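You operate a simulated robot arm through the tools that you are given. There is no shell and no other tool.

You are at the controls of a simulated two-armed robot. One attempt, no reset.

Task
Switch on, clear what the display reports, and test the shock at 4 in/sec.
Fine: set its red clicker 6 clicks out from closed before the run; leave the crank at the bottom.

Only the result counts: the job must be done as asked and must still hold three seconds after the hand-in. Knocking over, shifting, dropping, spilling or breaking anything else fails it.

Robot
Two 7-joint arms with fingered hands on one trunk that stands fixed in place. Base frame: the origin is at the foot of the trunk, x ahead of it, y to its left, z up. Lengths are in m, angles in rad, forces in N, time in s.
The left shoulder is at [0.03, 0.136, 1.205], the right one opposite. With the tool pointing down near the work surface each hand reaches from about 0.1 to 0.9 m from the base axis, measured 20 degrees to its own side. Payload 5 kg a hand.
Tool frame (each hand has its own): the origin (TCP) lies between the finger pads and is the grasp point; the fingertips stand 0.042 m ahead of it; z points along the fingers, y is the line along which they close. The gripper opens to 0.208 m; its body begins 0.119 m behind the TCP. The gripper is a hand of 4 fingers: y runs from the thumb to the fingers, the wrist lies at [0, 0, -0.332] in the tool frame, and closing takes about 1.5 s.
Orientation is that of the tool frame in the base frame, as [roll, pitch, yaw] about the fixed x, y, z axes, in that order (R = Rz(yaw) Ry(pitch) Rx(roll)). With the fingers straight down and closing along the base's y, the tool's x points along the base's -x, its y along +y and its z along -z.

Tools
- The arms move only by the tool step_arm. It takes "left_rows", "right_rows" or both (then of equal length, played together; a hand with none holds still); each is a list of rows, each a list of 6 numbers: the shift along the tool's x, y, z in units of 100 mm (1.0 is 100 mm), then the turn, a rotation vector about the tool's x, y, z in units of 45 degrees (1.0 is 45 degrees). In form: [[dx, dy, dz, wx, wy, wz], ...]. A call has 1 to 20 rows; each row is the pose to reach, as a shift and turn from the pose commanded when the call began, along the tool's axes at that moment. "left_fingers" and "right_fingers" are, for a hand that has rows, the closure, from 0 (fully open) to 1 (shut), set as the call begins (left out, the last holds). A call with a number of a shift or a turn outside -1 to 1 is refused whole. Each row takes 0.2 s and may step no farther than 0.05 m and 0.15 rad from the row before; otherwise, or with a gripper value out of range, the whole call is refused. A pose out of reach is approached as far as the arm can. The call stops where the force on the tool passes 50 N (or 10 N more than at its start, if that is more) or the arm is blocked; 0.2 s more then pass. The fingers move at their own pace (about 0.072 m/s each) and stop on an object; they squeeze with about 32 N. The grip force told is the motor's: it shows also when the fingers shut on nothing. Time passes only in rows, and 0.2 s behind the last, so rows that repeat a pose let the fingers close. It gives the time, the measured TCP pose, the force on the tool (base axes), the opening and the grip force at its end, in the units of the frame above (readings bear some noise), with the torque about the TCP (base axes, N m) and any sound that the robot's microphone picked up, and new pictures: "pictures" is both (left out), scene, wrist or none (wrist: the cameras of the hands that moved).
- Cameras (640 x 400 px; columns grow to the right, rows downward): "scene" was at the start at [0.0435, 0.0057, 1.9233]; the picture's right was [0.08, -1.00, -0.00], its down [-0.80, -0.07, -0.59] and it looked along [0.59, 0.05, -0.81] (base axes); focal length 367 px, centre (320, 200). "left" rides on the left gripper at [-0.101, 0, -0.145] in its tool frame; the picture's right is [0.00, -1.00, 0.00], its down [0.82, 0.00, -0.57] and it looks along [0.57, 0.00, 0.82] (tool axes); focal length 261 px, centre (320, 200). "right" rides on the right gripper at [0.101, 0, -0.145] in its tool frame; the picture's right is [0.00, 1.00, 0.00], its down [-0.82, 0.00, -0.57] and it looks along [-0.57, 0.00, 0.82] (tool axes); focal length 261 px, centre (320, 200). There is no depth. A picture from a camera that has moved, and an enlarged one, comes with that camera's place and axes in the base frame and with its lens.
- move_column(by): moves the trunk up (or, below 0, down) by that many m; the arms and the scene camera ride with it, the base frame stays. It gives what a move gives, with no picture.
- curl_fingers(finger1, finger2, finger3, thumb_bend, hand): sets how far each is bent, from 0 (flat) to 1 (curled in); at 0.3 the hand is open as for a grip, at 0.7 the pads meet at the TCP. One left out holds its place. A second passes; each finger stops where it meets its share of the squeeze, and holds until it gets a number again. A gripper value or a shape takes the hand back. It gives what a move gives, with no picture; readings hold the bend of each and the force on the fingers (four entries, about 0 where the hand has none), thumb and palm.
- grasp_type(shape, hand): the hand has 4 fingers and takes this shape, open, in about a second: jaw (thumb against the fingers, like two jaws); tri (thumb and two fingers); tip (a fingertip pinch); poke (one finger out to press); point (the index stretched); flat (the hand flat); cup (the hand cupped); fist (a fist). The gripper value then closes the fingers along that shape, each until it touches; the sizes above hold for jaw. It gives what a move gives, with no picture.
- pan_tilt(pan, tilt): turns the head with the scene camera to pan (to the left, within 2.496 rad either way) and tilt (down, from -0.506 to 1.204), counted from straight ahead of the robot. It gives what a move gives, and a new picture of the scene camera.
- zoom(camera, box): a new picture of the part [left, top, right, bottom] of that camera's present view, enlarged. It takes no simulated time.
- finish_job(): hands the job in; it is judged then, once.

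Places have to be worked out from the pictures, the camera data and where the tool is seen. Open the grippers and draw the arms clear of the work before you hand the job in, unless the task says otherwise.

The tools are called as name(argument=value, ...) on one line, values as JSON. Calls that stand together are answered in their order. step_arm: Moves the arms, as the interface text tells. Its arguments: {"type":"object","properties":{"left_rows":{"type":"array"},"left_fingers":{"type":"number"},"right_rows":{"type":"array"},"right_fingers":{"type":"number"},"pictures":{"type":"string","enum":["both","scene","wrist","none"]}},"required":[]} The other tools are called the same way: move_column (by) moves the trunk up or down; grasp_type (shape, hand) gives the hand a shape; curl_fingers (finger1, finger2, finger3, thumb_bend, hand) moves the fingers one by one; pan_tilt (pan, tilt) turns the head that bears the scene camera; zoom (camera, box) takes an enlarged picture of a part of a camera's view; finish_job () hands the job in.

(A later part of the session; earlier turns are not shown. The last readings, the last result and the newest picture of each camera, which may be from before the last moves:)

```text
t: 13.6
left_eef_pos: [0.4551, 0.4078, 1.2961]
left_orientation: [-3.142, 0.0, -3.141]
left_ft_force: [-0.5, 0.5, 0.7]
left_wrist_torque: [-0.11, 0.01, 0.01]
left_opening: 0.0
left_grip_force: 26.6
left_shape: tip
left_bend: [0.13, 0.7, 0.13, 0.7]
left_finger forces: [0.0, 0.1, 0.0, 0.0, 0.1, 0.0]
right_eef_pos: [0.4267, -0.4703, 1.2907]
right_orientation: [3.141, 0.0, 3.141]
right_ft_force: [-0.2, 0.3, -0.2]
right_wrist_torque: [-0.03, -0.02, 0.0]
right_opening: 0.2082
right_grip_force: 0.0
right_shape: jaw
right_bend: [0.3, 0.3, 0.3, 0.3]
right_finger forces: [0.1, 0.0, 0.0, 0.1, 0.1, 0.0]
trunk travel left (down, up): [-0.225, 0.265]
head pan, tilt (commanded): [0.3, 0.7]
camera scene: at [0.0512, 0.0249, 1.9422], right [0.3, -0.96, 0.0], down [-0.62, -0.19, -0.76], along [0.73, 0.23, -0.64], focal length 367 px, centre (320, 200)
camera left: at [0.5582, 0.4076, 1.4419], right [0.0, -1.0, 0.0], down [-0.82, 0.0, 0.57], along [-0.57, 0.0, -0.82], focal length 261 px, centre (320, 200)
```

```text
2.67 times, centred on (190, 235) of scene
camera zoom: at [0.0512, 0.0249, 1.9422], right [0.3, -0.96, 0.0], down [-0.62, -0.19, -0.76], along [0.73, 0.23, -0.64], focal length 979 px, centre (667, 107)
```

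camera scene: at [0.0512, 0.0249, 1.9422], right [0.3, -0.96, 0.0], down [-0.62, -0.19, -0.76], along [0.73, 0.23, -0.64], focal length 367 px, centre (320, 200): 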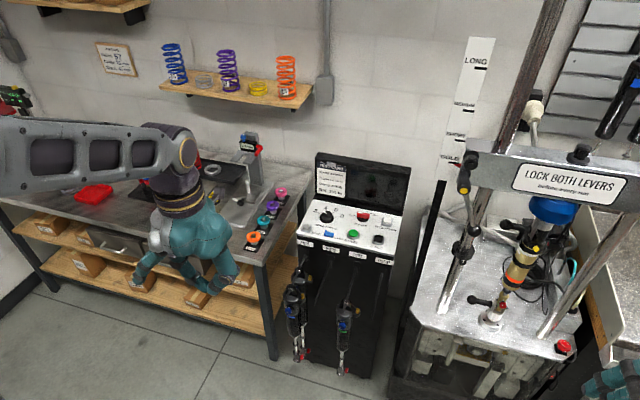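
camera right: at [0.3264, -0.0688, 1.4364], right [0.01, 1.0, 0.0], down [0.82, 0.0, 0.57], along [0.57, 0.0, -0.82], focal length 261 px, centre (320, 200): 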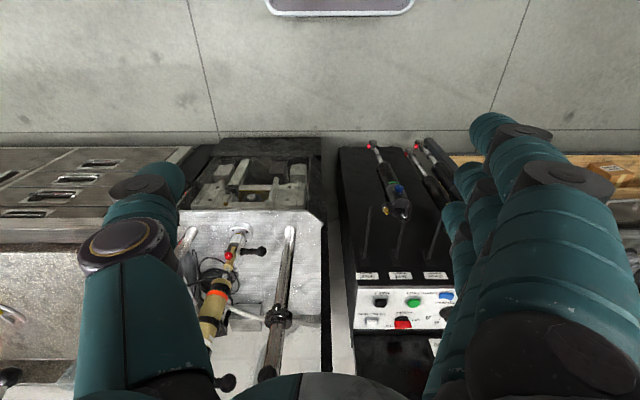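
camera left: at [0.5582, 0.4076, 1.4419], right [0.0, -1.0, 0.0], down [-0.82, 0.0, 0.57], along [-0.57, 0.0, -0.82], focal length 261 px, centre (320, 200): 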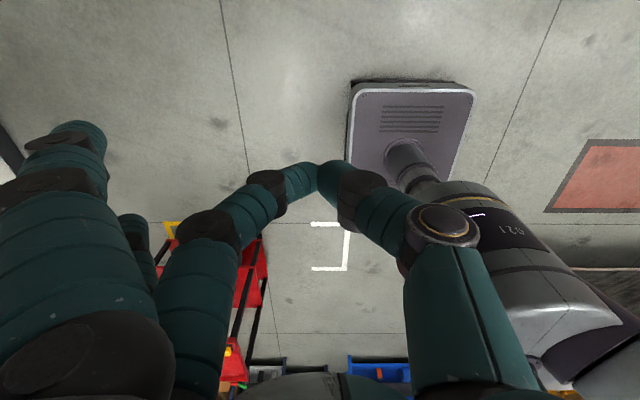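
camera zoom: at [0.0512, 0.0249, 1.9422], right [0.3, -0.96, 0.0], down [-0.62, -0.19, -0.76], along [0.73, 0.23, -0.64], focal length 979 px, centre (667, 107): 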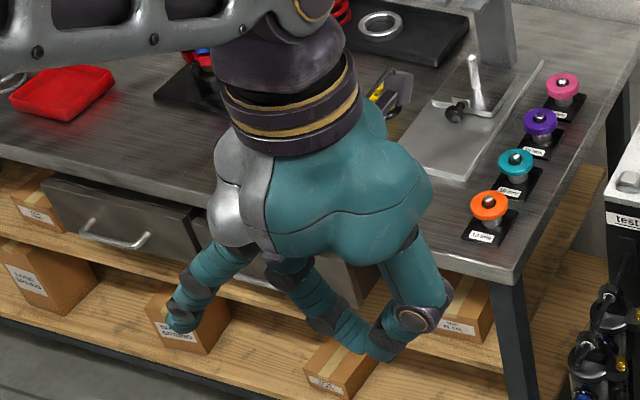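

The "tip" shape pinches finger 2 and thumb right on the tool axis, with the tip about 0.043 ahead of the TCP. I'll curl fingers 1 and 3 in for a compact poker, raise the trunk for reach, and tilt the left hand forward 40°.

curl_fingers(hand="left", finger1=1.0, finger3=1.0, finger2=0.7, thumb_bend=0.7)

move_column(by=0.12)

step_arm(left_rows=[[0, 0, 0, 0, -0.18, 0], [0, 0, 0, 0, -0.36, 0], [0, 0, 0, 0, -0.54, 0], [0, 0, 0, 0, -0.72, 0], [0, 0, 0, 0, -0.889, 0]], pictures="both")

```text
t: 14.6
left_eef_pos: [0.4561, 0.4065, 1.2965]
left_orientation: [-3.141, 0.0, -3.141]
left_ft_force: [-0.5, 0.5, -0.1]
left_wrist_torque: [-0.01, 0.02, 0.01]
left_opening: 0.0713
left_grip_force: 0.0
left_shape: fingers
left_bend: [1.0, 0.7, 1.0, 0.7]
left_finger forces: [0.0, 0.0, 0.1, 0.0, 0.0, 0.0]
right_eef_pos: [0.427, -0.4708, 1.2902]
right_orientation: [-3.141, -0.001, -3.141]
right_ft_force: [0.5, 0.8, 0.5]
right_wrist_torque: [-0.02, -0.03, -0.03]
right_opening: 0.2079
right_grip_force: 0.1
right_shape: jaw
right_bend: [0.3, 0.3, 0.3, 0.3]
right_finger forces: [0.0, 0.0, 0.0, 0.0, 0.1, 0.0]
trunk travel left (down, up): [-0.225, 0.265]
head pan, tilt (commanded): [0.3, 0.7]
```

```text
t: 16.1
left_eef_pos: [0.4564, 0.407, 1.4152]
left_orientation: [-3.141, 0.001, 3.14]
left_ft_force: [0.2, 0.3, -0.6]
left_wrist_torque: [-0.01, -0.03, 0.04]
left_opening: 0.0715
left_grip_force: 0.1
left_shape: fingers
left_bend: [1.0, 0.7, 1.0, 0.7]
left_finger forces: [0.0, 0.0, 0.0, 0.1, 0.1, 0.0]
right_eef_pos: [0.4269, -0.4718, 1.4101]
right_orientation: [3.141, 0.0, -3.141]
right_ft_force: [-0.8, -0.4, -0.4]
right_wrist_torque: [0.01, 0.0, 0.02]
right_opening: 0.2078
right_grip_force: 0.1
right_shape: jaw
right_bend: [0.3, 0.3, 0.3, 0.3]
right_finger forces: [0.1, 0.1, 0.1, 0.0, 0.0, 0.0]
trunk travel left (down, up): [-0.345, 0.145]
head pan, tilt (commanded): [0.3, 0.7]
```

```text
t: 17.2
left_eef_pos: [0.4563, 0.4071, 1.416]
left_orientation: [3.138, 0.703, 3.14]
left_ft_force: [-0.4, 1.2, 0.1]
left_wrist_torque: [-0.04, -0.06, -0.02]
left_opening: 0.0715
left_grip_force: 0.0
left_shape: fingers
left_bend: [1.0, 0.7, 1.0, 0.7]
left_finger forces: [0.0, 0.0, 0.0, 0.1, 0.0, 0.1]
right_eef_pos: [0.4266, -0.4701, 1.4115]
right_orientation: [3.141, 0.0, 3.141]
right_ft_force: [-0.1, 0.6, 0.1]
right_wrist_torque: [-0.07, -0.03, -0.04]
right_opening: 0.2079
right_grip_force: 0.1
right_shape: jaw
right_bend: [0.3, 0.3, 0.3, 0.3]
right_finger forces: [0.0, 0.0, 0.0, 0.0, 0.0, 0.0]
trunk travel left (down, up): [-0.345, 0.145]
head pan, tilt (commanded): [0.3, 0.7]
camera scene: at [0.0501, 0.0257, 2.0622], right [0.3, -0.96, 0.0], down [-0.61, -0.19, -0.77], along [0.73, 0.23, -0.64], focal length 367 px, centre (320, 200)
camera left: at [0.4411, 0.4077, 1.5931], right [0.0, -1.0, 0.0], down [-1.0, 0.0, -0.09], along [0.09, 0.0, -1.0], focal length 261 px, centre (320, 200)
```

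scene: 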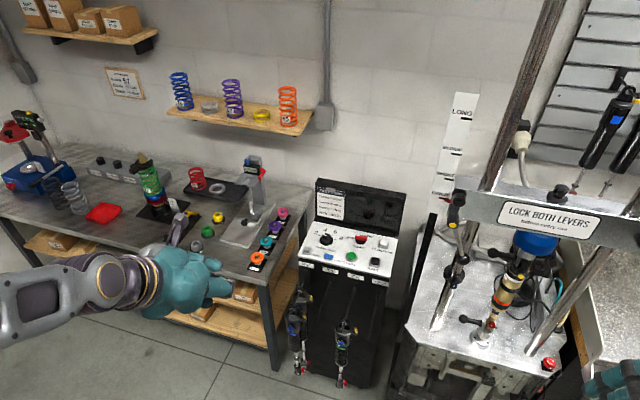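
left: 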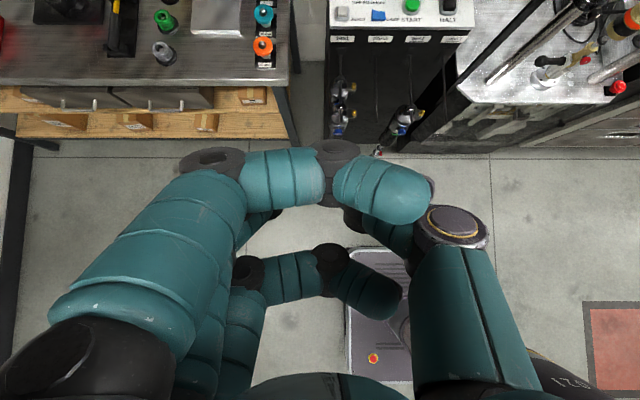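

Finger 1 now hides the pinch from the camera; since it lies on the upper side, I'll flatten it out of the view and advance the hand toward the console.

curl_fingers(hand="left", finger1=0.0)

step_arm(left_rows=[[-0.35, -0.2, 0.3, 0, 0, 0], [-0.7, -0.4, 0.6, 0, 0, 0], [-0.8, -0.8, 0.7, 0, 0, 0]], pictures="both")

```text
t: 18.2
left_eef_pos: [0.4561, 0.4081, 1.4164]
left_orientation: [3.14, 0.697, -3.141]
left_ft_force: [0.3, -0.3, 0.7]
left_wrist_torque: [0.0, 0.0, 0.02]
left_opening: 0.1692
left_grip_force: 0.1
left_shape: fingers
left_bend: [0.0, 0.7, 1.0, 0.7]
left_finger forces: [0.0, 0.0, 0.1, 0.0, 0.0, 0.0]
right_eef_pos: [0.4273, -0.4706, 1.411]
right_orientation: [-3.14, 0.001, 3.142]
right_ft_force: [-0.4, -0.7, 0.1]
right_wrist_torque: [-0.01, -0.03, 0.0]
right_opening: 0.208
right_grip_force: 0.0
right_shape: jaw
right_bend: [0.3, 0.3, 0.3, 0.3]
right_finger forces: [0.0, 0.0, 0.0, 0.0, 0.1, 0.0]
trunk travel left (down, up): [-0.345, 0.145]
head pan, tilt (commanded): [0.3, 0.7]
```

```text
refused: row 1 steps farther than a row can; nothing moved
```

I'll split the motion into smaller rows: 0.1 m forward and 0.1 m right, in 3 rows.

step_arm(left_rows=[[-0.255, -0.333, 0.214, 0, 0, 0], [-0.51, -0.667, 0.428, 0, 0, 0], [-0.766, -1.0, 0.643, 0, 0, 0]], pictures="none")

step_arm(left_rows=[[-0.255, -0.333, 0.214, 0, 0, 0], [-0.51, -0.667, 0.428, 0, 0, 0], [-0.766, -1.0, 0.643, 0, 0, 0]], pictures="both")

```text
t: 19.2
left_eef_pos: [0.5667, 0.2636, 1.433]
left_orientation: [-3.14, 0.73, 3.062]
left_ft_force: [0.4, 0.4, -0.7]
left_wrist_torque: [-0.05, -0.03, -0.03]
left_opening: 0.1698
left_grip_force: 0.2
left_shape: fingers
left_bend: [0.0, 0.7, 1.0, 0.7]
left_finger forces: [0.0, 0.0, 0.0, 0.0, 0.0, 0.0]
right_eef_pos: [0.4276, -0.4712, 1.4112]
right_orientation: [3.141, 0.0, -3.14]
right_ft_force: [-0.4, -0.2, 0.0]
right_wrist_torque: [0.01, 0.0, 0.0]
right_opening: 0.2079
right_grip_force: 0.1
right_shape: jaw
right_bend: [0.3, 0.3, 0.3, 0.3]
right_finger forces: [0.0, 0.0, 0.0, 0.0, 0.0, 0.0]
trunk travel left (down, up): [-0.345, 0.145]
head pan, tilt (commanded): [0.3, 0.7]
stopped in row 3 (left hand): the arm was blocked; the commanded pose is now the measured one
```

```text
t: 20.2
left_eef_pos: [0.6544, 0.0965, 1.4586]
left_orientation: [3.14, 0.764, 2.956]
left_ft_force: [0.9, 4.4, 0.1]
left_wrist_torque: [-0.55, 0.05, -0.49]
left_opening: 0.1696
left_grip_force: 0.0
left_shape: fingers
left_bend: [0.0, 0.7, 1.0, 0.7]
left_finger forces: [0.0, 0.0, 0.1, 0.0, 0.1, 0.0]
right_eef_pos: [0.4301, -0.4671, 1.411]
right_orientation: [-3.141, -0.001, -3.141]
right_ft_force: [1.7, 1.7, 1.0]
right_wrist_torque: [-0.27, 0.18, -0.02]
right_opening: 0.2081
right_grip_force: 0.0
right_shape: jaw
right_bend: [0.3, 0.3, 0.3, 0.3]
right_finger forces: [0.0, 0.0, 0.0, 0.0, 0.0, 0.1]
trunk travel left (down, up): [-0.345, 0.145]
head pan, tilt (commanded): [0.3, 0.7]
stopped in row 3 (left hand): the arm was blocked; the commanded pose is now the measured one
camera scene: at [0.0551, 0.0303, 2.062], right [0.3, -0.96, 0.0], down [-0.62, -0.19, -0.76], along [0.73, 0.22, -0.65], focal length 367 px, centre (320, 200)
camera left: at [0.629, 0.1006, 1.633], right [-0.18, -0.98, 0.0], down [-0.97, 0.18, -0.16], along [0.15, -0.03, -0.99], focal length 261 px, centre (320, 200)
```

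scene: 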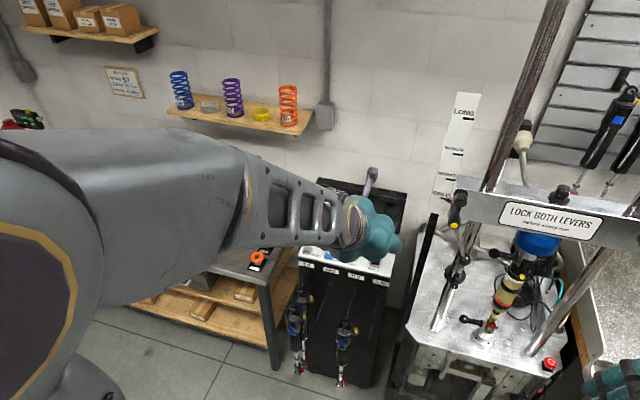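
left: 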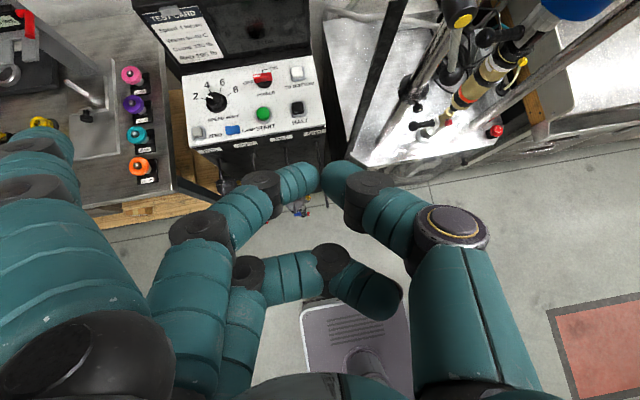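

The left arm got blocked while crossing inward at that height (the upper arm looks close to the head). I'll back off to the left and lower, and square the yaw again.

step_arm(left_rows=[[0, 0.4, 0, 0, 0, 0], [0, 0.8, 0, 0, 0, 0], [0, 1.0, 0, 0, 0, 0]], pictures="none")

```text
t: 21.1
left_eef_pos: [0.6695, 0.1879, 1.46]
left_orientation: [3.134, 0.769, 2.949]
left_ft_force: [0.0, -0.9, -0.3]
left_wrist_torque: [0.07, 0.0, 0.08]
left_opening: 0.1697
left_grip_force: 0.0
left_shape: fingers
left_bend: [0.0, 0.7, 1.0, 0.7]
left_finger forces: [0.1, 0.1, 0.0, 0.0, 0.0, 0.1]
right_eef_pos: [0.4257, -0.4717, 1.4096]
right_orientation: [3.139, 0.001, 3.141]
right_ft_force: [-0.2, 0.1, 0.1]
right_wrist_torque: [0.08, -0.07, 0.0]
right_opening: 0.2079
right_grip_force: 0.0
right_shape: jaw
right_bend: [0.3, 0.3, 0.3, 0.3]
right_finger forces: [0.1, 0.1, 0.0, 0.0, 0.0, 0.0]
trunk travel left (down, up): [-0.345, 0.145]
head pan, tilt (commanded): [0.3, 0.7]
```

Free again at (0.67, 0.19, 1.46). Now lower the hand about 0.1 m and straighten yaw.

step_arm(left_rows=[[0.23, 0.0, 0.24, -0.055, 0, -0.058], [0.46, 0.0, 0.48, -0.11, 0, -0.117], [0.69, 0.0, 0.72, -0.167, 0, -0.175]], pictures="scene")

```text
t: 21.9
left_eef_pos: [0.6723, 0.1908, 1.3594]
left_orientation: [3.137, 0.771, -3.138]
left_ft_force: [0.0, 0.3, 1.0]
left_wrist_torque: [0.07, 0.05, 0.03]
left_opening: 0.1696
left_grip_force: 0.0
left_shape: fingers
left_bend: [0.0, 0.7, 1.0, 0.7]
left_finger forces: [0.0, 0.0, 0.0, 0.0, 0.0, 0.0]
right_eef_pos: [0.4283, -0.4715, 1.4106]
right_orientation: [3.141, -0.001, -3.141]
right_ft_force: [0.9, -0.4, -0.5]
right_wrist_torque: [0.04, 0.07, -0.01]
right_opening: 0.2078
right_grip_force: 0.0
right_shape: jaw
right_bend: [0.3, 0.3, 0.3, 0.3]
right_finger forces: [0.0, 0.0, 0.1, 0.1, 0.0, 0.0]
trunk travel left (down, up): [-0.345, 0.145]
head pan, tilt (commanded): [0.3, 0.7]
camera scene: at [0.0529, 0.0237, 2.0621], right [0.3, -0.96, 0.0], down [-0.62, -0.19, -0.76], along [0.73, 0.23, -0.64], focal length 367 px, centre (320, 200)
```

scene: 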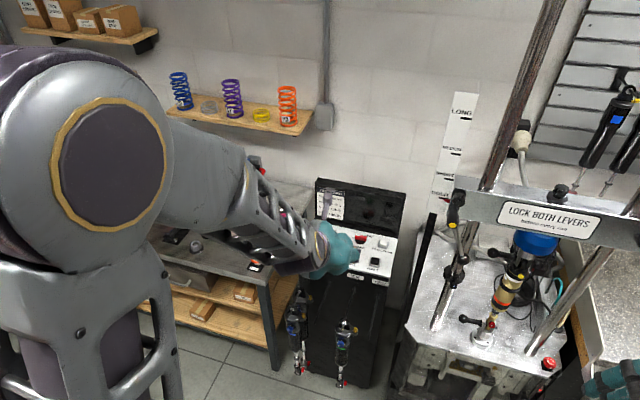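

The arm is free now. The tool axis points directly at the panel's front, so I'll advance along it 0.1 m at a time.

step_arm(left_rows=[[0, 0, 0.4, 0, 0, 0], [0, 0, 0.8, 0, 0, 0], [0, 0, 1.0, 0, 0, 0]], pictures="none")

step_arm(left_rows=[[0, 0, 0.3, 0, 0, 0], [0, 0, 0.6, 0, 0, 0], [0, 0, 0.8, 0, 0, 0]], pictures="both")

```text
t: 22.6
left_eef_pos: [0.74, 0.1914, 1.2897]
left_orientation: [3.136, 0.771, -3.139]
left_ft_force: [0.0, 0.2, -0.2]
left_wrist_torque: [-0.07, 0.05, -0.03]
left_opening: 0.1696
left_grip_force: 0.0
left_shape: fingers
left_bend: [0.0, 0.7, 1.0, 0.7]
left_finger forces: [0.0, 0.0, 0.1, 0.0, 0.0, 0.0]
right_eef_pos: [0.4254, -0.4722, 1.4106]
right_orientation: [3.14, 0.0, 3.14]
right_ft_force: [-0.9, 0.2, 0.1]
right_wrist_torque: [-0.04, -0.02, 0.02]
right_opening: 0.208
right_grip_force: 0.0
right_shape: jaw
right_bend: [0.3, 0.3, 0.3, 0.3]
right_finger forces: [0.1, 0.1, 0.0, 0.0, 0.1, 0.0]
trunk travel left (down, up): [-0.345, 0.145]
head pan, tilt (commanded): [0.3, 0.7]
```

```text
t: 23.4
left_eef_pos: [0.7956, 0.1913, 1.2309]
left_orientation: [3.136, 0.768, -3.139]
left_ft_force: [0.4, -0.1, 0.6]
left_wrist_torque: [0.01, 0.03, 0.01]
left_opening: 0.1699
left_grip_force: 0.1
left_shape: fingers
left_bend: [0.0, 0.7, 1.0, 0.7]
left_finger forces: [0.0, 0.0, 0.0, 0.0, 0.0, 0.0]
right_eef_pos: [0.4276, -0.4699, 1.4099]
right_orientation: [3.141, -0.002, 3.141]
right_ft_force: [0.4, 0.7, -0.2]
right_wrist_torque: [0.04, 0.04, -0.01]
right_opening: 0.2079
right_grip_force: 0.0
right_shape: jaw
right_bend: [0.3, 0.3, 0.3, 0.3]
right_finger forces: [0.0, 0.0, 0.0, 0.0, 0.1, 0.0]
trunk travel left (down, up): [-0.345, 0.145]
head pan, tilt (commanded): [0.3, 0.7]
camera scene: at [0.052, 0.0241, 2.0621], right [0.3, -0.96, 0.0], down [-0.62, -0.19, -0.76], along [0.73, 0.23, -0.64], focal length 367 px, centre (320, 200)
camera left: at [0.7691, 0.1904, 1.406], right [0.01, -1.0, 0.0], down [-0.99, -0.01, -0.16], along [0.16, 0.0, -0.99], focal length 261 px, centre (320, 200)
```

scene: 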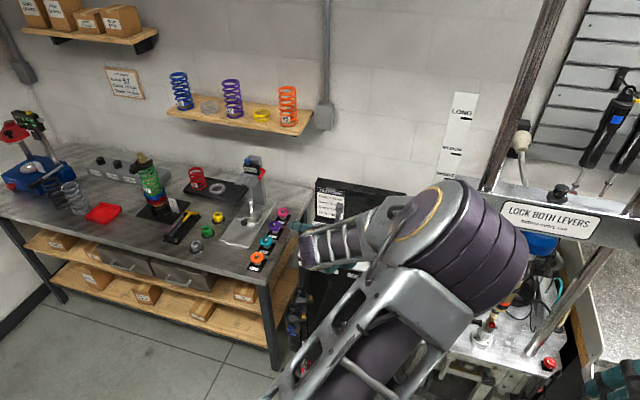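
left: 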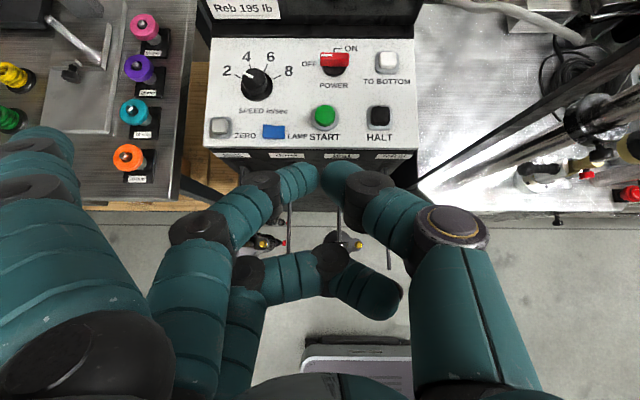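

Good overhead view of the panel, and the START position matches my estimate. Let me enlarge the panel.

zoom(camera="left", box=[200, 30, 420, 160])

zoom(camera="left", box=[290, 30, 370, 80])

```text
2.91 times, centred on (310, 95) of left
camera zoom: at [0.7691, 0.1904, 1.406], right [0.01, -1.0, 0.0], down [-0.99, -0.01, -0.16], along [0.16, 0.0, -0.99], focal length 758 px, centre (349, 506)
```

zoom: 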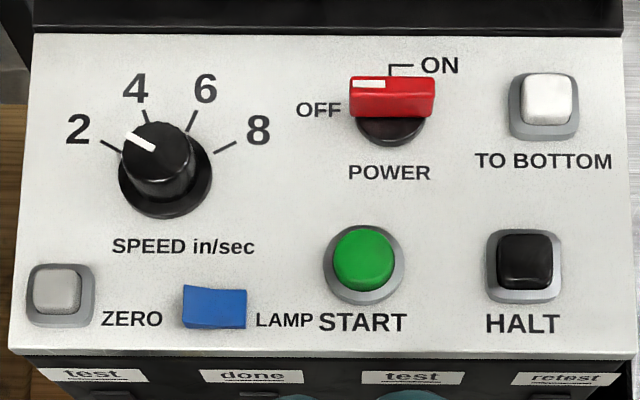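

```text
8.00 times, centred on (330, 55) of left
camera zoom: at [0.7691, 0.1904, 1.406], right [0.01, -1.0, 0.0], down [-0.99, -0.01, -0.16], along [0.16, 0.0, -0.99], focal length 2085 px, centre (240, 1360)
```

zoom: 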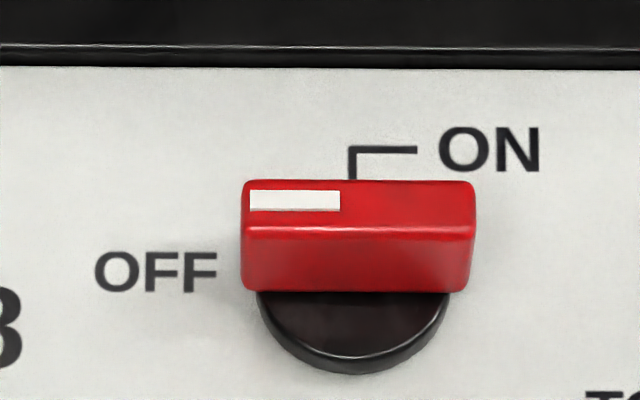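

The bar switch sits at about (1.059, 0.169), OFF to the left and ON straight back: a 90° clockwise turn. For pushing its end, a single digit is cleaner, so I'll curl finger 2 in too and leave only the thumb out.

curl_fingers(hand="left", finger2=1.0, thumb_bend=0.6)

zoom(camera="left", box=[0, 0, 640, 400])

```text
t: 24.4
left_eef_pos: [0.7954, 0.191, 1.2317]
left_orientation: [3.138, 0.768, -3.141]
left_ft_force: [-0.2, -0.7, -0.6]
left_wrist_torque: [0.03, -0.03, -0.03]
left_opening: 0.1953
left_grip_force: 0.0
left_shape: fingers
left_bend: [0.0, 1.0, 1.0, 0.6]
left_finger forces: [0.1, 0.1, 0.1, 0.0, 0.0, 0.0]
right_eef_pos: [0.4276, -0.4705, 1.4109]
right_orientation: [3.141, -0.001, -3.141]
right_ft_force: [0.8, -0.4, 0.4]
right_wrist_torque: [0.0, 0.01, 0.0]
right_opening: 0.2078
right_grip_force: 0.0
right_shape: jaw
right_bend: [0.3, 0.3, 0.3, 0.3]
right_finger forces: [0.0, 0.0, 0.1, 0.1, 0.0, 0.0]
trunk travel left (down, up): [-0.345, 0.145]
head pan, tilt (commanded): [0.3, 0.7]
```

```text
1.00 times, centred on (320, 200) of left (not enlarged: the box is as wide or as high as the picture)
camera zoom: at [0.7687, 0.1904, 1.4064], right [0.01, -1.0, 0.0], down [-0.99, -0.01, -0.16], along [0.16, 0.0, -0.99], focal length 261 px, centre (320, 200)
```

zoom: 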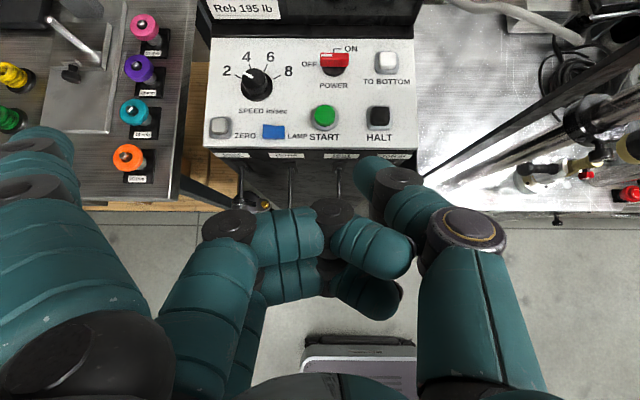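

The thumb tip alone sticks out at roughly tool (0, -0.04, 0.055). I'll ease the tilt to about 37° and approach above the gap between START and POWER.

step_arm(left_rows=[[-0.076, 0.12, 0.305, 0, 0.05, 0], [-0.152, 0.24, 0.61, 0, 0.1, 0], [-0.228, 0.36, 0.916, 0, 0.15, 0]], pictures="both")

```text
t: 25.2
left_eef_pos: [0.8042, 0.1829, 1.201]
left_orientation: [3.119, 0.679, 3.133]
left_ft_force: [0.6, -0.4, -0.5]
left_wrist_torque: [0.03, 0.01, 0.01]
left_opening: 0.1955
left_grip_force: 0.1
left_shape: fingers
left_bend: [0.0, 1.0, 1.0, 0.6]
left_finger forces: [0.1, 0.1, 0.0, 0.0, 0.1, 0.0]
left hand out of reach, approached as far as the arm can: row 1, 2, 3
right_eef_pos: [0.4275, -0.4709, 1.4097]
right_orientation: [-3.141, -0.002, -3.142]
right_ft_force: [0.7, -0.5, -0.7]
right_wrist_torque: [0.05, 0.06, -0.01]
right_opening: 0.2079
right_grip_force: 0.0
right_shape: jaw
right_bend: [0.3, 0.3, 0.3, 0.3]
right_finger forces: [0.1, 0.0, 0.1, 0.0, 0.0, 0.0]
trunk travel left (down, up): [-0.345, 0.145]
head pan, tilt (commanded): [0.3, 0.7]
camera scene: at [0.0521, 0.024, 2.0622], right [0.3, -0.96, 0.0], down [-0.62, -0.19, -0.76], along [0.73, 0.23, -0.64], focal length 367 px, centre (320, 200)
camera left: at [0.7919, 0.179, 1.3774], right [0.01, -1.0, -0.01], down [-1.0, -0.01, -0.07], along [0.07, 0.02, -1.0], focal length 261 px, centre (320, 200)
```

scene: 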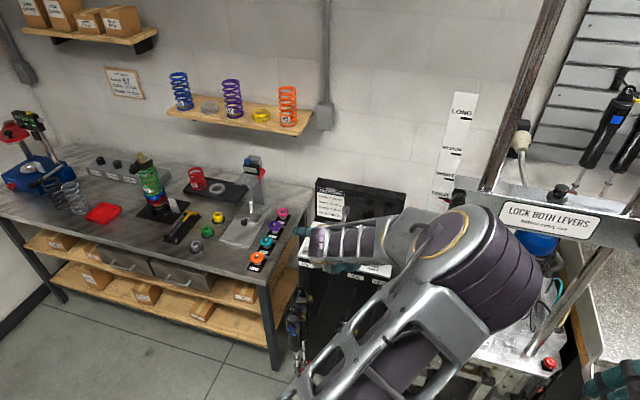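
left: 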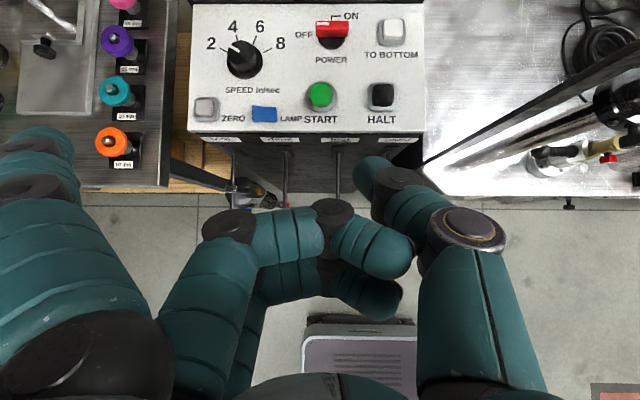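

The arm reports out of reach: its elbow has flipped inward after being blocked. I'll retreat along the tool axis and then out to the left to get the elbow back out, watching the scene.

step_arm(left_rows=[[0, 0, -0.4, 0, 0, 0], [0, 0, -0.8, 0, 0, 0], [0, 0, -1.0, 0, 0, 0]], pictures="none")

step_arm(left_rows=[[0, 0.4, 0, 0, 0, 0], [0, 0.8, 0, 0, 0, 0], [0, 1.0, 0, 0, 0, 0]], pictures="none")

step_arm(left_rows=[[0, 0.4, 0, 0, 0, 0], [0, 0.8, 0, 0, 0, 0], [0, 1.0, 0, 0, 0, 0]], pictures="scene")

```text
t: 26.1
left_eef_pos: [0.7432, 0.1828, 1.2788]
left_orientation: [3.135, 0.651, -3.14]
left_ft_force: [-0.4, 0.1, -0.5]
left_wrist_torque: [-0.03, -0.02, -0.03]
left_opening: 0.1954
left_grip_force: 0.0
left_shape: fingers
left_bend: [0.0, 1.0, 1.0, 0.6]
left_finger forces: [0.1, 0.1, 0.0, 0.0, 0.0, 0.0]
right_eef_pos: [0.4265, -0.4713, 1.4092]
right_orientation: [3.141, 0.002, -3.141]
right_ft_force: [-0.2, 0.8, -0.8]
right_wrist_torque: [-0.07, -0.02, -0.01]
right_opening: 0.2078
right_grip_force: 0.1
right_shape: jaw
right_bend: [0.3, 0.3, 0.3, 0.3]
right_finger forces: [0.1, 0.0, 0.1, 0.0, 0.1, 0.0]
trunk travel left (down, up): [-0.345, 0.145]
head pan, tilt (commanded): [0.3, 0.7]
```

```text
t: 26.9
left_eef_pos: [0.7429, 0.2797, 1.2781]
left_orientation: [3.134, 0.652, -3.139]
left_ft_force: [1.0, -0.4, -0.6]
left_wrist_torque: [0.02, 0.08, 0.02]
left_opening: 0.1951
left_grip_force: 0.2
left_shape: fingers
left_bend: [0.0, 1.0, 1.0, 0.6]
left_finger forces: [0.1, 0.0, 0.1, 0.1, 0.0, 0.1]
right_eef_pos: [0.4271, -0.4725, 1.4091]
right_orientation: [3.14, -0.001, -3.141]
right_ft_force: [1.1, -0.8, 0.7]
right_wrist_torque: [0.05, 0.08, -0.02]
right_opening: 0.2079
right_grip_force: 0.0
right_shape: jaw
right_bend: [0.3, 0.3, 0.3, 0.3]
right_finger forces: [0.0, 0.0, 0.1, 0.0, 0.0, 0.0]
trunk travel left (down, up): [-0.345, 0.145]
head pan, tilt (commanded): [0.3, 0.7]
```

```text
t: 27.6
left_eef_pos: [0.728, 0.3088, 1.3005]
left_orientation: [3.136, 0.653, -3.139]
left_ft_force: [0.0, 0.9, 0.8]
left_wrist_torque: [-0.03, -0.01, -0.02]
left_opening: 0.1955
left_grip_force: 0.1
left_shape: fingers
left_bend: [0.0, 1.0, 1.0, 0.6]
left_finger forces: [0.1, 0.0, 0.1, 0.1, 0.0, 0.0]
left hand out of reach, approached as far as the arm can: row 1, 2, 3
right_eef_pos: [0.4264, -0.4712, 1.4113]
right_orientation: [3.141, 0.001, 3.141]
right_ft_force: [0.4, -0.9, -0.5]
right_wrist_torque: [0.0, -0.01, 0.0]
right_opening: 0.208
right_grip_force: 0.0
right_shape: jaw
right_bend: [0.3, 0.3, 0.3, 0.3]
right_finger forces: [0.0, 0.0, 0.0, 0.1, 0.0, 0.0]
trunk travel left (down, up): [-0.345, 0.145]
head pan, tilt (commanded): [0.3, 0.7]
camera scene: at [0.0514, 0.0248, 2.0621], right [0.3, -0.96, 0.0], down [-0.62, -0.19, -0.76], along [0.73, 0.23, -0.64], focal length 367 px, centre (320, 200)
```

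scene: 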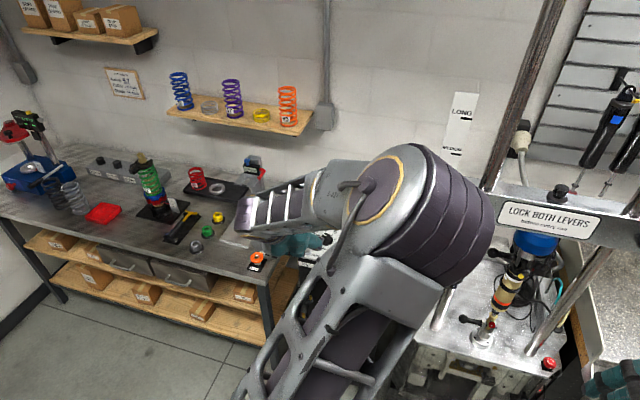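

The elbow is still inside. It swung across between z=1.36 and 1.23, so I'll reverse: back up along the tool axis and check.

step_arm(left_rows=[[0, -0.2, -0.35, 0, 0, 0], [0, -0.4, -0.7, 0, 0, 0], [0, -0.6, -1.0, 0, 0, 0]], pictures="scene")

```text
t: 28.4
left_eef_pos: [0.6672, 0.2472, 1.3582]
left_orientation: [3.07, 0.618, 3.092]
left_ft_force: [-1.5, -3.5, 5.7]
left_wrist_torque: [0.29, 0.27, 0.3]
left_opening: 0.1951
left_grip_force: 0.0
left_shape: fingers
left_bend: [0.0, 1.0, 1.0, 0.6]
left_finger forces: [0.0, 0.1, 0.0, 0.0, 0.0, 0.0]
left hand out of reach, approached as far as the arm can: row 3
right_eef_pos: [0.4272, -0.4723, 1.4095]
right_orientation: [3.14, 0.001, 3.141]
right_ft_force: [1.1, -1.2, -1.1]
right_wrist_torque: [0.23, 0.14, -0.01]
right_opening: 0.208
right_grip_force: 0.1
right_shape: jaw
right_bend: [0.3, 0.3, 0.3, 0.3]
right_finger forces: [0.2, 0.1, 0.0, 0.0, 0.0, 0.0]
trunk travel left (down, up): [-0.345, 0.145]
head pan, tilt (commanded): [0.3, 0.7]
camera scene: at [0.0526, 0.022, 2.0622], right [0.3, -0.96, 0.0], down [-0.62, -0.19, -0.76], along [0.73, 0.23, -0.64], focal length 367 px, centre (320, 200)
```

scene: 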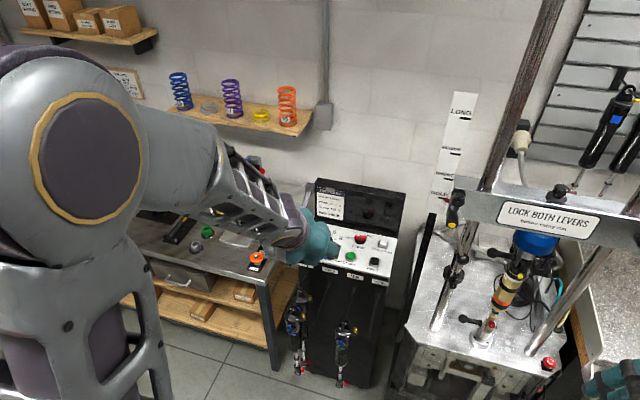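

The elbow is back on the left side. I'll now extend forward at this height first (so the arm straightens), before descending to the panel.

step_arm(left_rows=[[-0.27, 0, 0.193, 0, 0, 0], [-0.54, 0, 0.386, 0, 0, 0], [-0.815, 0, 0.579, 0, 0, 0]], pictures="scene")

```text
t: 29.4
left_eef_pos: [0.7431, 0.2808, 1.368]
left_orientation: [2.85, 0.492, 2.772]
left_ft_force: [0.6, -1.0, 0.2]
left_wrist_torque: [0.07, 0.03, 0.03]
left_opening: 0.1949
left_grip_force: 0.0
left_shape: fingers
left_bend: [0.0, 1.0, 1.0, 0.6]
left_finger forces: [0.0, 0.0, 0.0, 0.0, 0.0, 0.1]
left hand out of reach, approached as far as the arm can: row 1
right_eef_pos: [0.427, -0.4725, 1.4092]
right_orientation: [3.14, -0.003, -3.14]
right_ft_force: [0.8, -0.2, -0.6]
right_wrist_torque: [0.05, 0.02, 0.02]
right_opening: 0.208
right_grip_force: 0.0
right_shape: jaw
right_bend: [0.3, 0.3, 0.3, 0.3]
right_finger forces: [0.1, 0.0, 0.0, 0.1, 0.0, 0.0]
trunk travel left (down, up): [-0.345, 0.145]
head pan, tilt (commanded): [0.3, 0.7]
stopped in row 3 (left hand): the arm was blocked; the commanded pose is now the measured one
camera scene: at [0.0525, 0.0235, 2.0621], right [0.3, -0.96, 0.0], down [-0.62, -0.19, -0.76], along [0.73, 0.23, -0.64], focal length 367 px, centre (320, 200)
```

scene: 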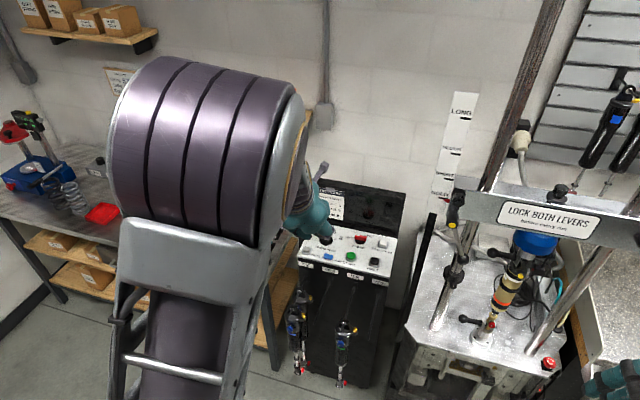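

The IK switched branches and lost the wanted attitude. I'll bring the left hand back to the well-conditioned tool-down pose near its start (0.717, 0.228, ~1.42) to regain a good elbow posture.

step_arm(left_rows=[[-0.036, -0.087, -0.12, 0.049, 0.136, -0.073], [-0.073, -0.174, -0.24, 0.098, 0.272, -0.147], [-0.109, -0.261, -0.36, 0.146, 0.409, -0.22], [-0.146, -0.348, -0.48, 0.195, 0.545, -0.294], [-0.182, -0.435, -0.597, 0.244, 0.681, -0.367]], pictures="scene")

```text
t: 30.6
left_eef_pos: [0.7184, 0.2325, 1.4106]
left_orientation: [3.122, 0.053, 3.112]
left_ft_force: [-0.6, 0.4, -0.6]
left_wrist_torque: [0.09, 0.03, 0.0]
left_opening: 0.1952
left_grip_force: 0.1
left_shape: fingers
left_bend: [0.0, 1.0, 1.0, 0.6]
left_finger forces: [0.0, 0.0, 0.0, 0.1, 0.0, 0.0]
left hand out of reach, approached as far as the arm can: row 5
right_eef_pos: [0.4278, -0.4721, 1.4104]
right_orientation: [3.14, -0.002, -3.142]
right_ft_force: [0.4, -0.5, -0.4]
right_wrist_torque: [0.07, 0.01, -0.01]
right_opening: 0.2079
right_grip_force: 0.0
right_shape: jaw
right_bend: [0.3, 0.3, 0.3, 0.3]
right_finger forces: [0.1, 0.0, 0.1, 0.0, 0.0, 0.1]
trunk travel left (down, up): [-0.345, 0.145]
head pan, tilt (commanded): [0.3, 0.7]
camera scene: at [0.0523, 0.0232, 2.0621], right [0.3, -0.96, 0.0], down [-0.62, -0.19, -0.76], along [0.73, 0.23, -0.64], focal length 367 px, centre (320, 200)
```

scene: 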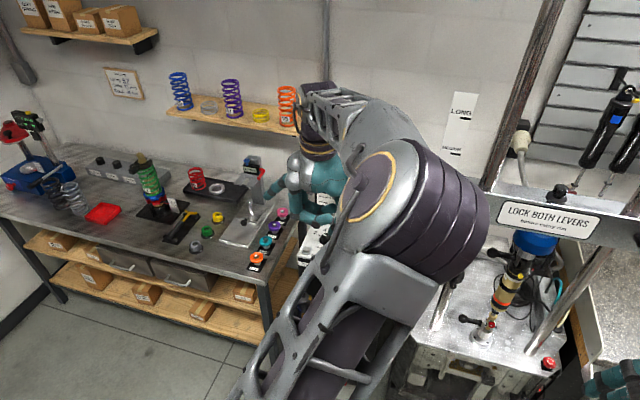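

The elbow went inside again. I'll pull the hand back and out to the left with the tool down, where the elbow was properly outside before.

step_arm(left_rows=[[0.35, 0.2, 0, 0, 0.03, 0.01], [0.7, 0.4, 0, 0, 0.05, 0.02], [1.0, 0.6, 0, 0, 0.067, 0.035]], pictures="scene")

step_arm(left_rows=[[0.35, 0.3, 0, 0, 0, 0], [0.7, 0.6, 0, 0, 0, 0], [1.0, 0.9, 0, 0, 0, 0]], pictures="scene")

```text
t: 31.4
left_eef_pos: [0.6182, 0.2981, 1.4086]
left_orientation: [3.121, 0.002, 3.086]
left_ft_force: [-0.5, 0.6, -0.4]
left_wrist_torque: [-0.05, -0.09, 0.0]
left_opening: 0.1952
left_grip_force: 0.0
left_shape: fingers
left_bend: [0.0, 1.0, 1.0, 0.6]
left_finger forces: [0.0, 0.0, 0.0, 0.0, 0.2, 0.0]
right_eef_pos: [0.4248, -0.4704, 1.4115]
right_orientation: [3.14, 0.001, -3.141]
right_ft_force: [-1.2, 0.5, 1.2]
right_wrist_torque: [-0.05, -0.08, -0.01]
right_opening: 0.2078
right_grip_force: 0.1
right_shape: jaw
right_bend: [0.3, 0.3, 0.3, 0.3]
right_finger forces: [0.0, 0.0, 0.0, 0.0, 0.0, 0.0]
trunk travel left (down, up): [-0.345, 0.145]
head pan, tilt (commanded): [0.3, 0.7]
camera scene: at [0.0499, 0.0265, 2.0622], right [0.3, -0.96, 0.0], down [-0.61, -0.19, -0.77], along [0.73, 0.23, -0.64], focal length 367 px, centre (320, 200)
```

scene: 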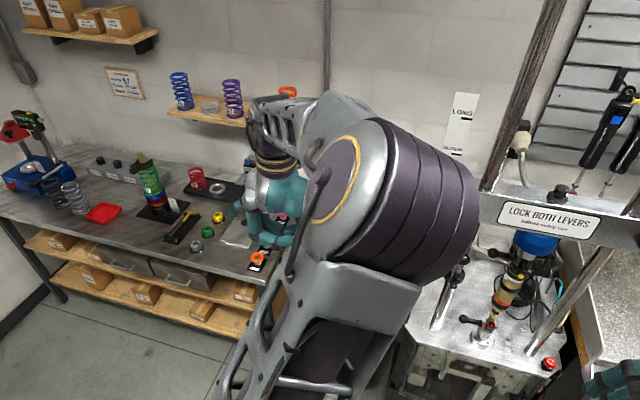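

```text
t: 32.2
left_eef_pos: [0.5264, 0.3947, 1.4074]
left_orientation: [3.122, 0.001, 3.084]
left_ft_force: [-0.7, 0.1, -0.1]
left_wrist_torque: [-0.06, -0.04, 0.0]
left_opening: 0.1952
left_grip_force: 0.1
left_shape: fingers
left_bend: [0.0, 1.0, 1.0, 0.6]
left_finger forces: [0.0, 0.0, 0.0, 0.1, 0.0, 0.1]
right_eef_pos: [0.4256, -0.4698, 1.4115]
right_orientation: [3.141, 0.0, 3.141]
right_ft_force: [0.3, 0.7, 0.5]
right_wrist_torque: [-0.08, -0.05, -0.03]
right_opening: 0.2077
right_grip_force: 0.2
right_shape: jaw
right_bend: [0.3, 0.3, 0.3, 0.3]
right_finger forces: [0.0, 0.0, 0.1, 0.1, 0.0, 0.0]
trunk travel left (down, up): [-0.345, 0.145]
head pan, tilt (commanded): [0.3, 0.7]
camera scene: at [0.0508, 0.0263, 2.0622], right [0.29, -0.96, 0.0], down [-0.62, -0.19, -0.76], along [0.73, 0.23, -0.64], focal length 367 px, centre (320, 200)
```

scene: 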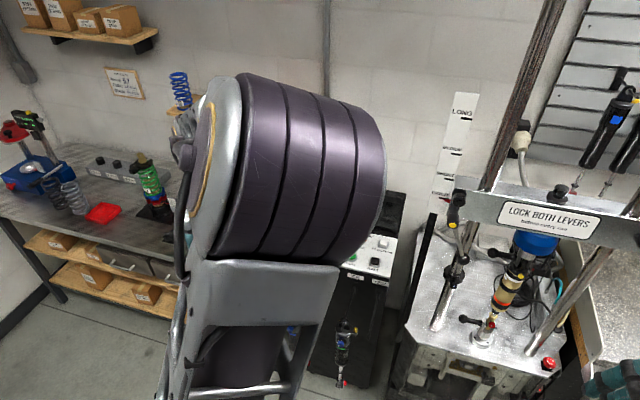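

The elbow is moving leftward as the hand goes left. I'll continue left and slightly lower.

step_arm(left_rows=[[0.0, 0.4, 0.2, 0, 0, 0], [0.0, 0.8, 0.4, 0, 0, 0], [0.0, 1.0, 0.6, 0, 0, 0]], pictures="scene")

```text
t: 33.0
left_eef_pos: [0.5312, 0.4342, 1.3944]
left_orientation: [3.115, 0.006, 3.084]
left_ft_force: [0.9, 0.1, 1.0]
left_wrist_torque: [0.04, 0.08, -0.05]
left_opening: 0.1952
left_grip_force: 0.0
left_shape: fingers
left_bend: [0.0, 1.0, 1.0, 0.6]
left_finger forces: [0.0, 0.0, 0.0, 0.0, 0.0, 0.0]
left hand out of reach, approached as far as the arm can: row 1, 2, 3
right_eef_pos: [0.4277, -0.4725, 1.4101]
right_orientation: [3.141, -0.002, -3.141]
right_ft_force: [1.1, -0.1, -0.2]
right_wrist_torque: [0.03, 0.0, -0.01]
right_opening: 0.208
right_grip_force: 0.0
right_shape: jaw
right_bend: [0.3, 0.3, 0.3, 0.3]
right_finger forces: [0.0, 0.1, 0.0, 0.0, 0.0, 0.1]
trunk travel left (down, up): [-0.345, 0.145]
head pan, tilt (commanded): [0.3, 0.7]
camera scene: at [0.0518, 0.0236, 2.0622], right [0.3, -0.96, 0.0], down [-0.62, -0.19, -0.76], along [0.73, 0.23, -0.64], focal length 367 px, centre (320, 200)
```

scene: 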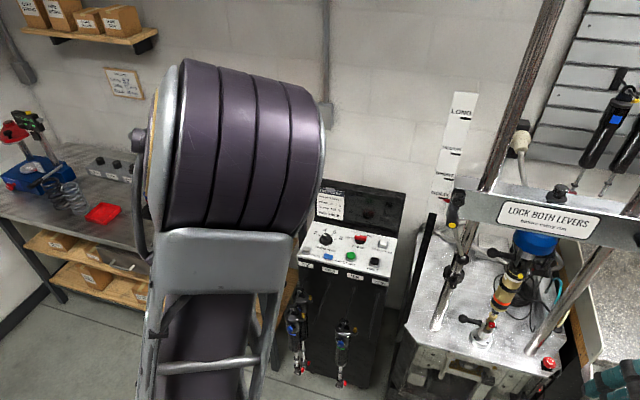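

Still limited on this branch. Earlier the arm regained the left elbow when pulled back with ~0.62 tilt near (0.667, 0.247, 1.358), so I'll go back there and then exit to the left.

step_arm(left_rows=[[-0.2, -0.308, 0.058, 0, -0.132, 0.02], [-0.4, -0.617, 0.117, 0, -0.264, 0.04], [-0.6, -0.925, 0.175, 0, -0.395, 0.06]], pictures="none")

step_arm(left_rows=[[-0.17, -0.308, 0.117, 0, -0.132, 0], [-0.345, -0.617, 0.233, 0, -0.264, 0], [-0.518, -0.925, 0.35, 0, -0.395, 0]], pictures="scene")

```text
t: 33.9
left_eef_pos: [0.5863, 0.3403, 1.3735]
left_orientation: [3.114, 0.313, 3.032]
left_ft_force: [-0.2, -0.3, 0.0]
left_wrist_torque: [0.01, -0.07, -0.02]
left_opening: 0.195
left_grip_force: 0.2
left_shape: fingers
left_bend: [0.0, 1.0, 1.0, 0.6]
left_finger forces: [0.0, 0.0, 0.1, 0.0, 0.0, 0.0]
right_eef_pos: [0.4258, -0.4702, 1.4106]
right_orientation: [3.141, 0.0, -3.141]
right_ft_force: [0.5, 0.4, 0.2]
right_wrist_torque: [-0.03, -0.02, -0.01]
right_opening: 0.2081
right_grip_force: 0.1
right_shape: jaw
right_bend: [0.3, 0.3, 0.3, 0.3]
right_finger forces: [0.0, 0.0, 0.0, 0.0, 0.0, 0.0]
trunk travel left (down, up): [-0.345, 0.145]
head pan, tilt (commanded): [0.3, 0.7]
```

```text
t: 34.6
left_eef_pos: [0.6376, 0.242, 1.3538]
left_orientation: [3.11, 0.622, 3.023]
left_ft_force: [0.1, 1.6, -0.4]
left_wrist_torque: [-0.18, 0.02, -0.13]
left_opening: 0.1949
left_grip_force: 0.0
left_shape: fingers
left_bend: [0.0, 1.0, 1.0, 0.6]
left_finger forces: [0.1, 0.0, 0.0, 0.1, 0.0, 0.0]
right_eef_pos: [0.4279, -0.4707, 1.4109]
right_orientation: [-3.141, 0.001, 3.141]
right_ft_force: [0.4, 0.8, 0.3]
right_wrist_torque: [-0.09, 0.05, -0.01]
right_opening: 0.2078
right_grip_force: 0.1
right_shape: jaw
right_bend: [0.3, 0.3, 0.3, 0.3]
right_finger forces: [0.0, 0.1, 0.0, 0.1, 0.0, 0.0]
trunk travel left (down, up): [-0.345, 0.145]
head pan, tilt (commanded): [0.3, 0.7]
camera scene: at [0.0521, 0.0271, 2.0621], right [0.3, -0.96, 0.0], down [-0.62, -0.19, -0.76], along [0.73, 0.23, -0.64], focal length 367 px, centre (320, 200)
```

scene: 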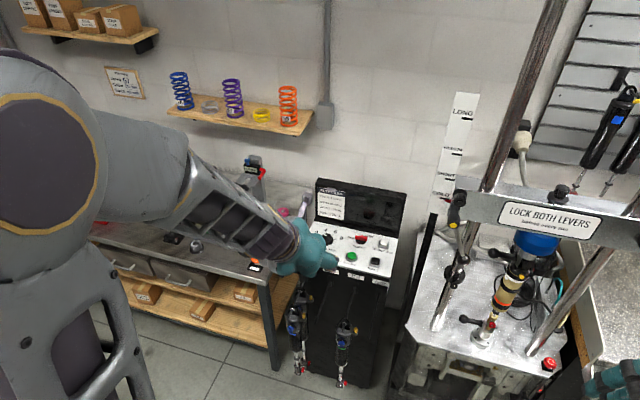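

Elbow is on the left now. I'll take the hand left (+y) while un-tilting gradually, staying on this branch.

step_arm(left_rows=[[0.15, 0.3, -0.1, 0, 0.13, 0], [0.3, 0.6, -0.2, 0, 0.26, 0], [0.4, 0.9, -0.3, 0, 0.39, 0]], pictures="scene")

```text
t: 35.5
left_eef_pos: [0.5955, 0.3348, 1.3567]
left_orientation: [3.115, 0.313, 3.029]
left_ft_force: [0.5, -0.2, -0.8]
left_wrist_torque: [-0.03, 0.06, -0.02]
left_opening: 0.195
left_grip_force: 0.1
left_shape: fingers
left_bend: [0.0, 1.0, 1.0, 0.6]
left_finger forces: [0.1, 0.1, 0.0, 0.1, 0.0, 0.1]
right_eef_pos: [0.4295, -0.4708, 1.4099]
right_orientation: [3.141, 0.0, -3.141]
right_ft_force: [-0.5, 0.0, -0.9]
right_wrist_torque: [-0.03, 0.1, 0.0]
right_opening: 0.2079
right_grip_force: 0.0
right_shape: jaw
right_bend: [0.3, 0.3, 0.3, 0.3]
right_finger forces: [0.1, 0.0, 0.0, 0.0, 0.1, 0.1]
trunk travel left (down, up): [-0.345, 0.145]
head pan, tilt (commanded): [0.3, 0.7]
camera scene: at [0.0528, 0.0251, 2.0621], right [0.3, -0.96, 0.0], down [-0.62, -0.19, -0.76], along [0.73, 0.23, -0.64], focal length 367 px, centre (320, 200)
```

scene: 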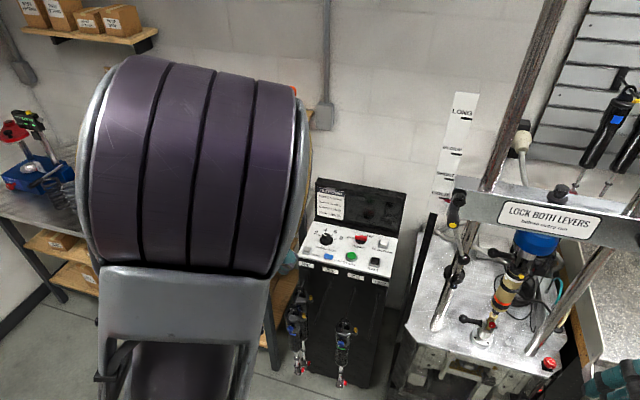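

Un-tilting swings the elbow inward and tilting swings it left. So I'll tilt more (about 0.8) and then retreat to (0.456, 0.408, 1.416) with the tilt kept, reversing the original path.

step_arm(left_rows=[[0, -0.2, -0.1, 0, -0.15, 0.03], [0, -0.4, -0.2, 0, -0.3, 0.06], [0, -0.6, -0.3, 0, -0.45, 0.1], [0, -0.6, -0.4, 0, -0.6, 0.13]], pictures="scene")

```text
t: 36.6
left_eef_pos: [0.5297, 0.4101, 1.3468]
left_orientation: [3.043, 0.636, -3.13]
left_ft_force: [1.6, -3.7, 1.0]
left_wrist_torque: [0.42, 0.22, 0.32]
left_opening: 0.1952
left_grip_force: 0.2
left_shape: fingers
left_bend: [0.0, 1.0, 1.0, 0.6]
left_finger forces: [0.1, 0.0, 0.1, 0.1, 0.1, 0.0]
left hand out of reach, approached as far as the arm can: row 4
right_eef_pos: [0.428, -0.4745, 1.4086]
right_orientation: [3.137, -0.002, 3.141]
right_ft_force: [0.6, -0.8, -0.5]
right_wrist_torque: [0.15, -0.02, 0.01]
right_opening: 0.2079
right_grip_force: 0.0
right_shape: jaw
right_bend: [0.3, 0.3, 0.3, 0.3]
right_finger forces: [0.0, 0.1, 0.0, 0.0, 0.1, 0.1]
trunk travel left (down, up): [-0.345, 0.145]
head pan, tilt (commanded): [0.3, 0.7]
stopped in row 4 (left hand): the arm was blocked; the commanded pose is now the measured one
camera scene: at [0.052, 0.0198, 2.0622], right [0.29, -0.96, 0.0], down [-0.62, -0.19, -0.77], along [0.73, 0.23, -0.64], focal length 367 px, centre (320, 200)
```

scene: 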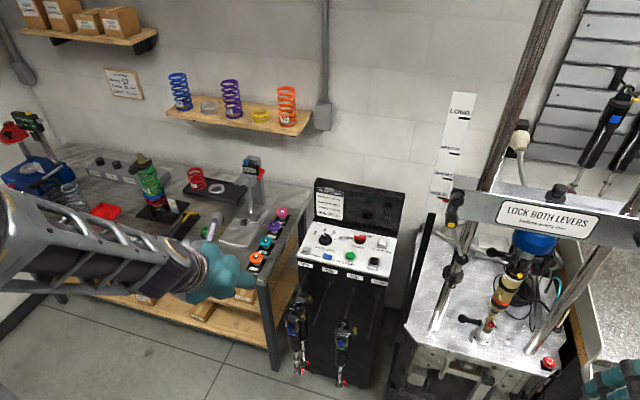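

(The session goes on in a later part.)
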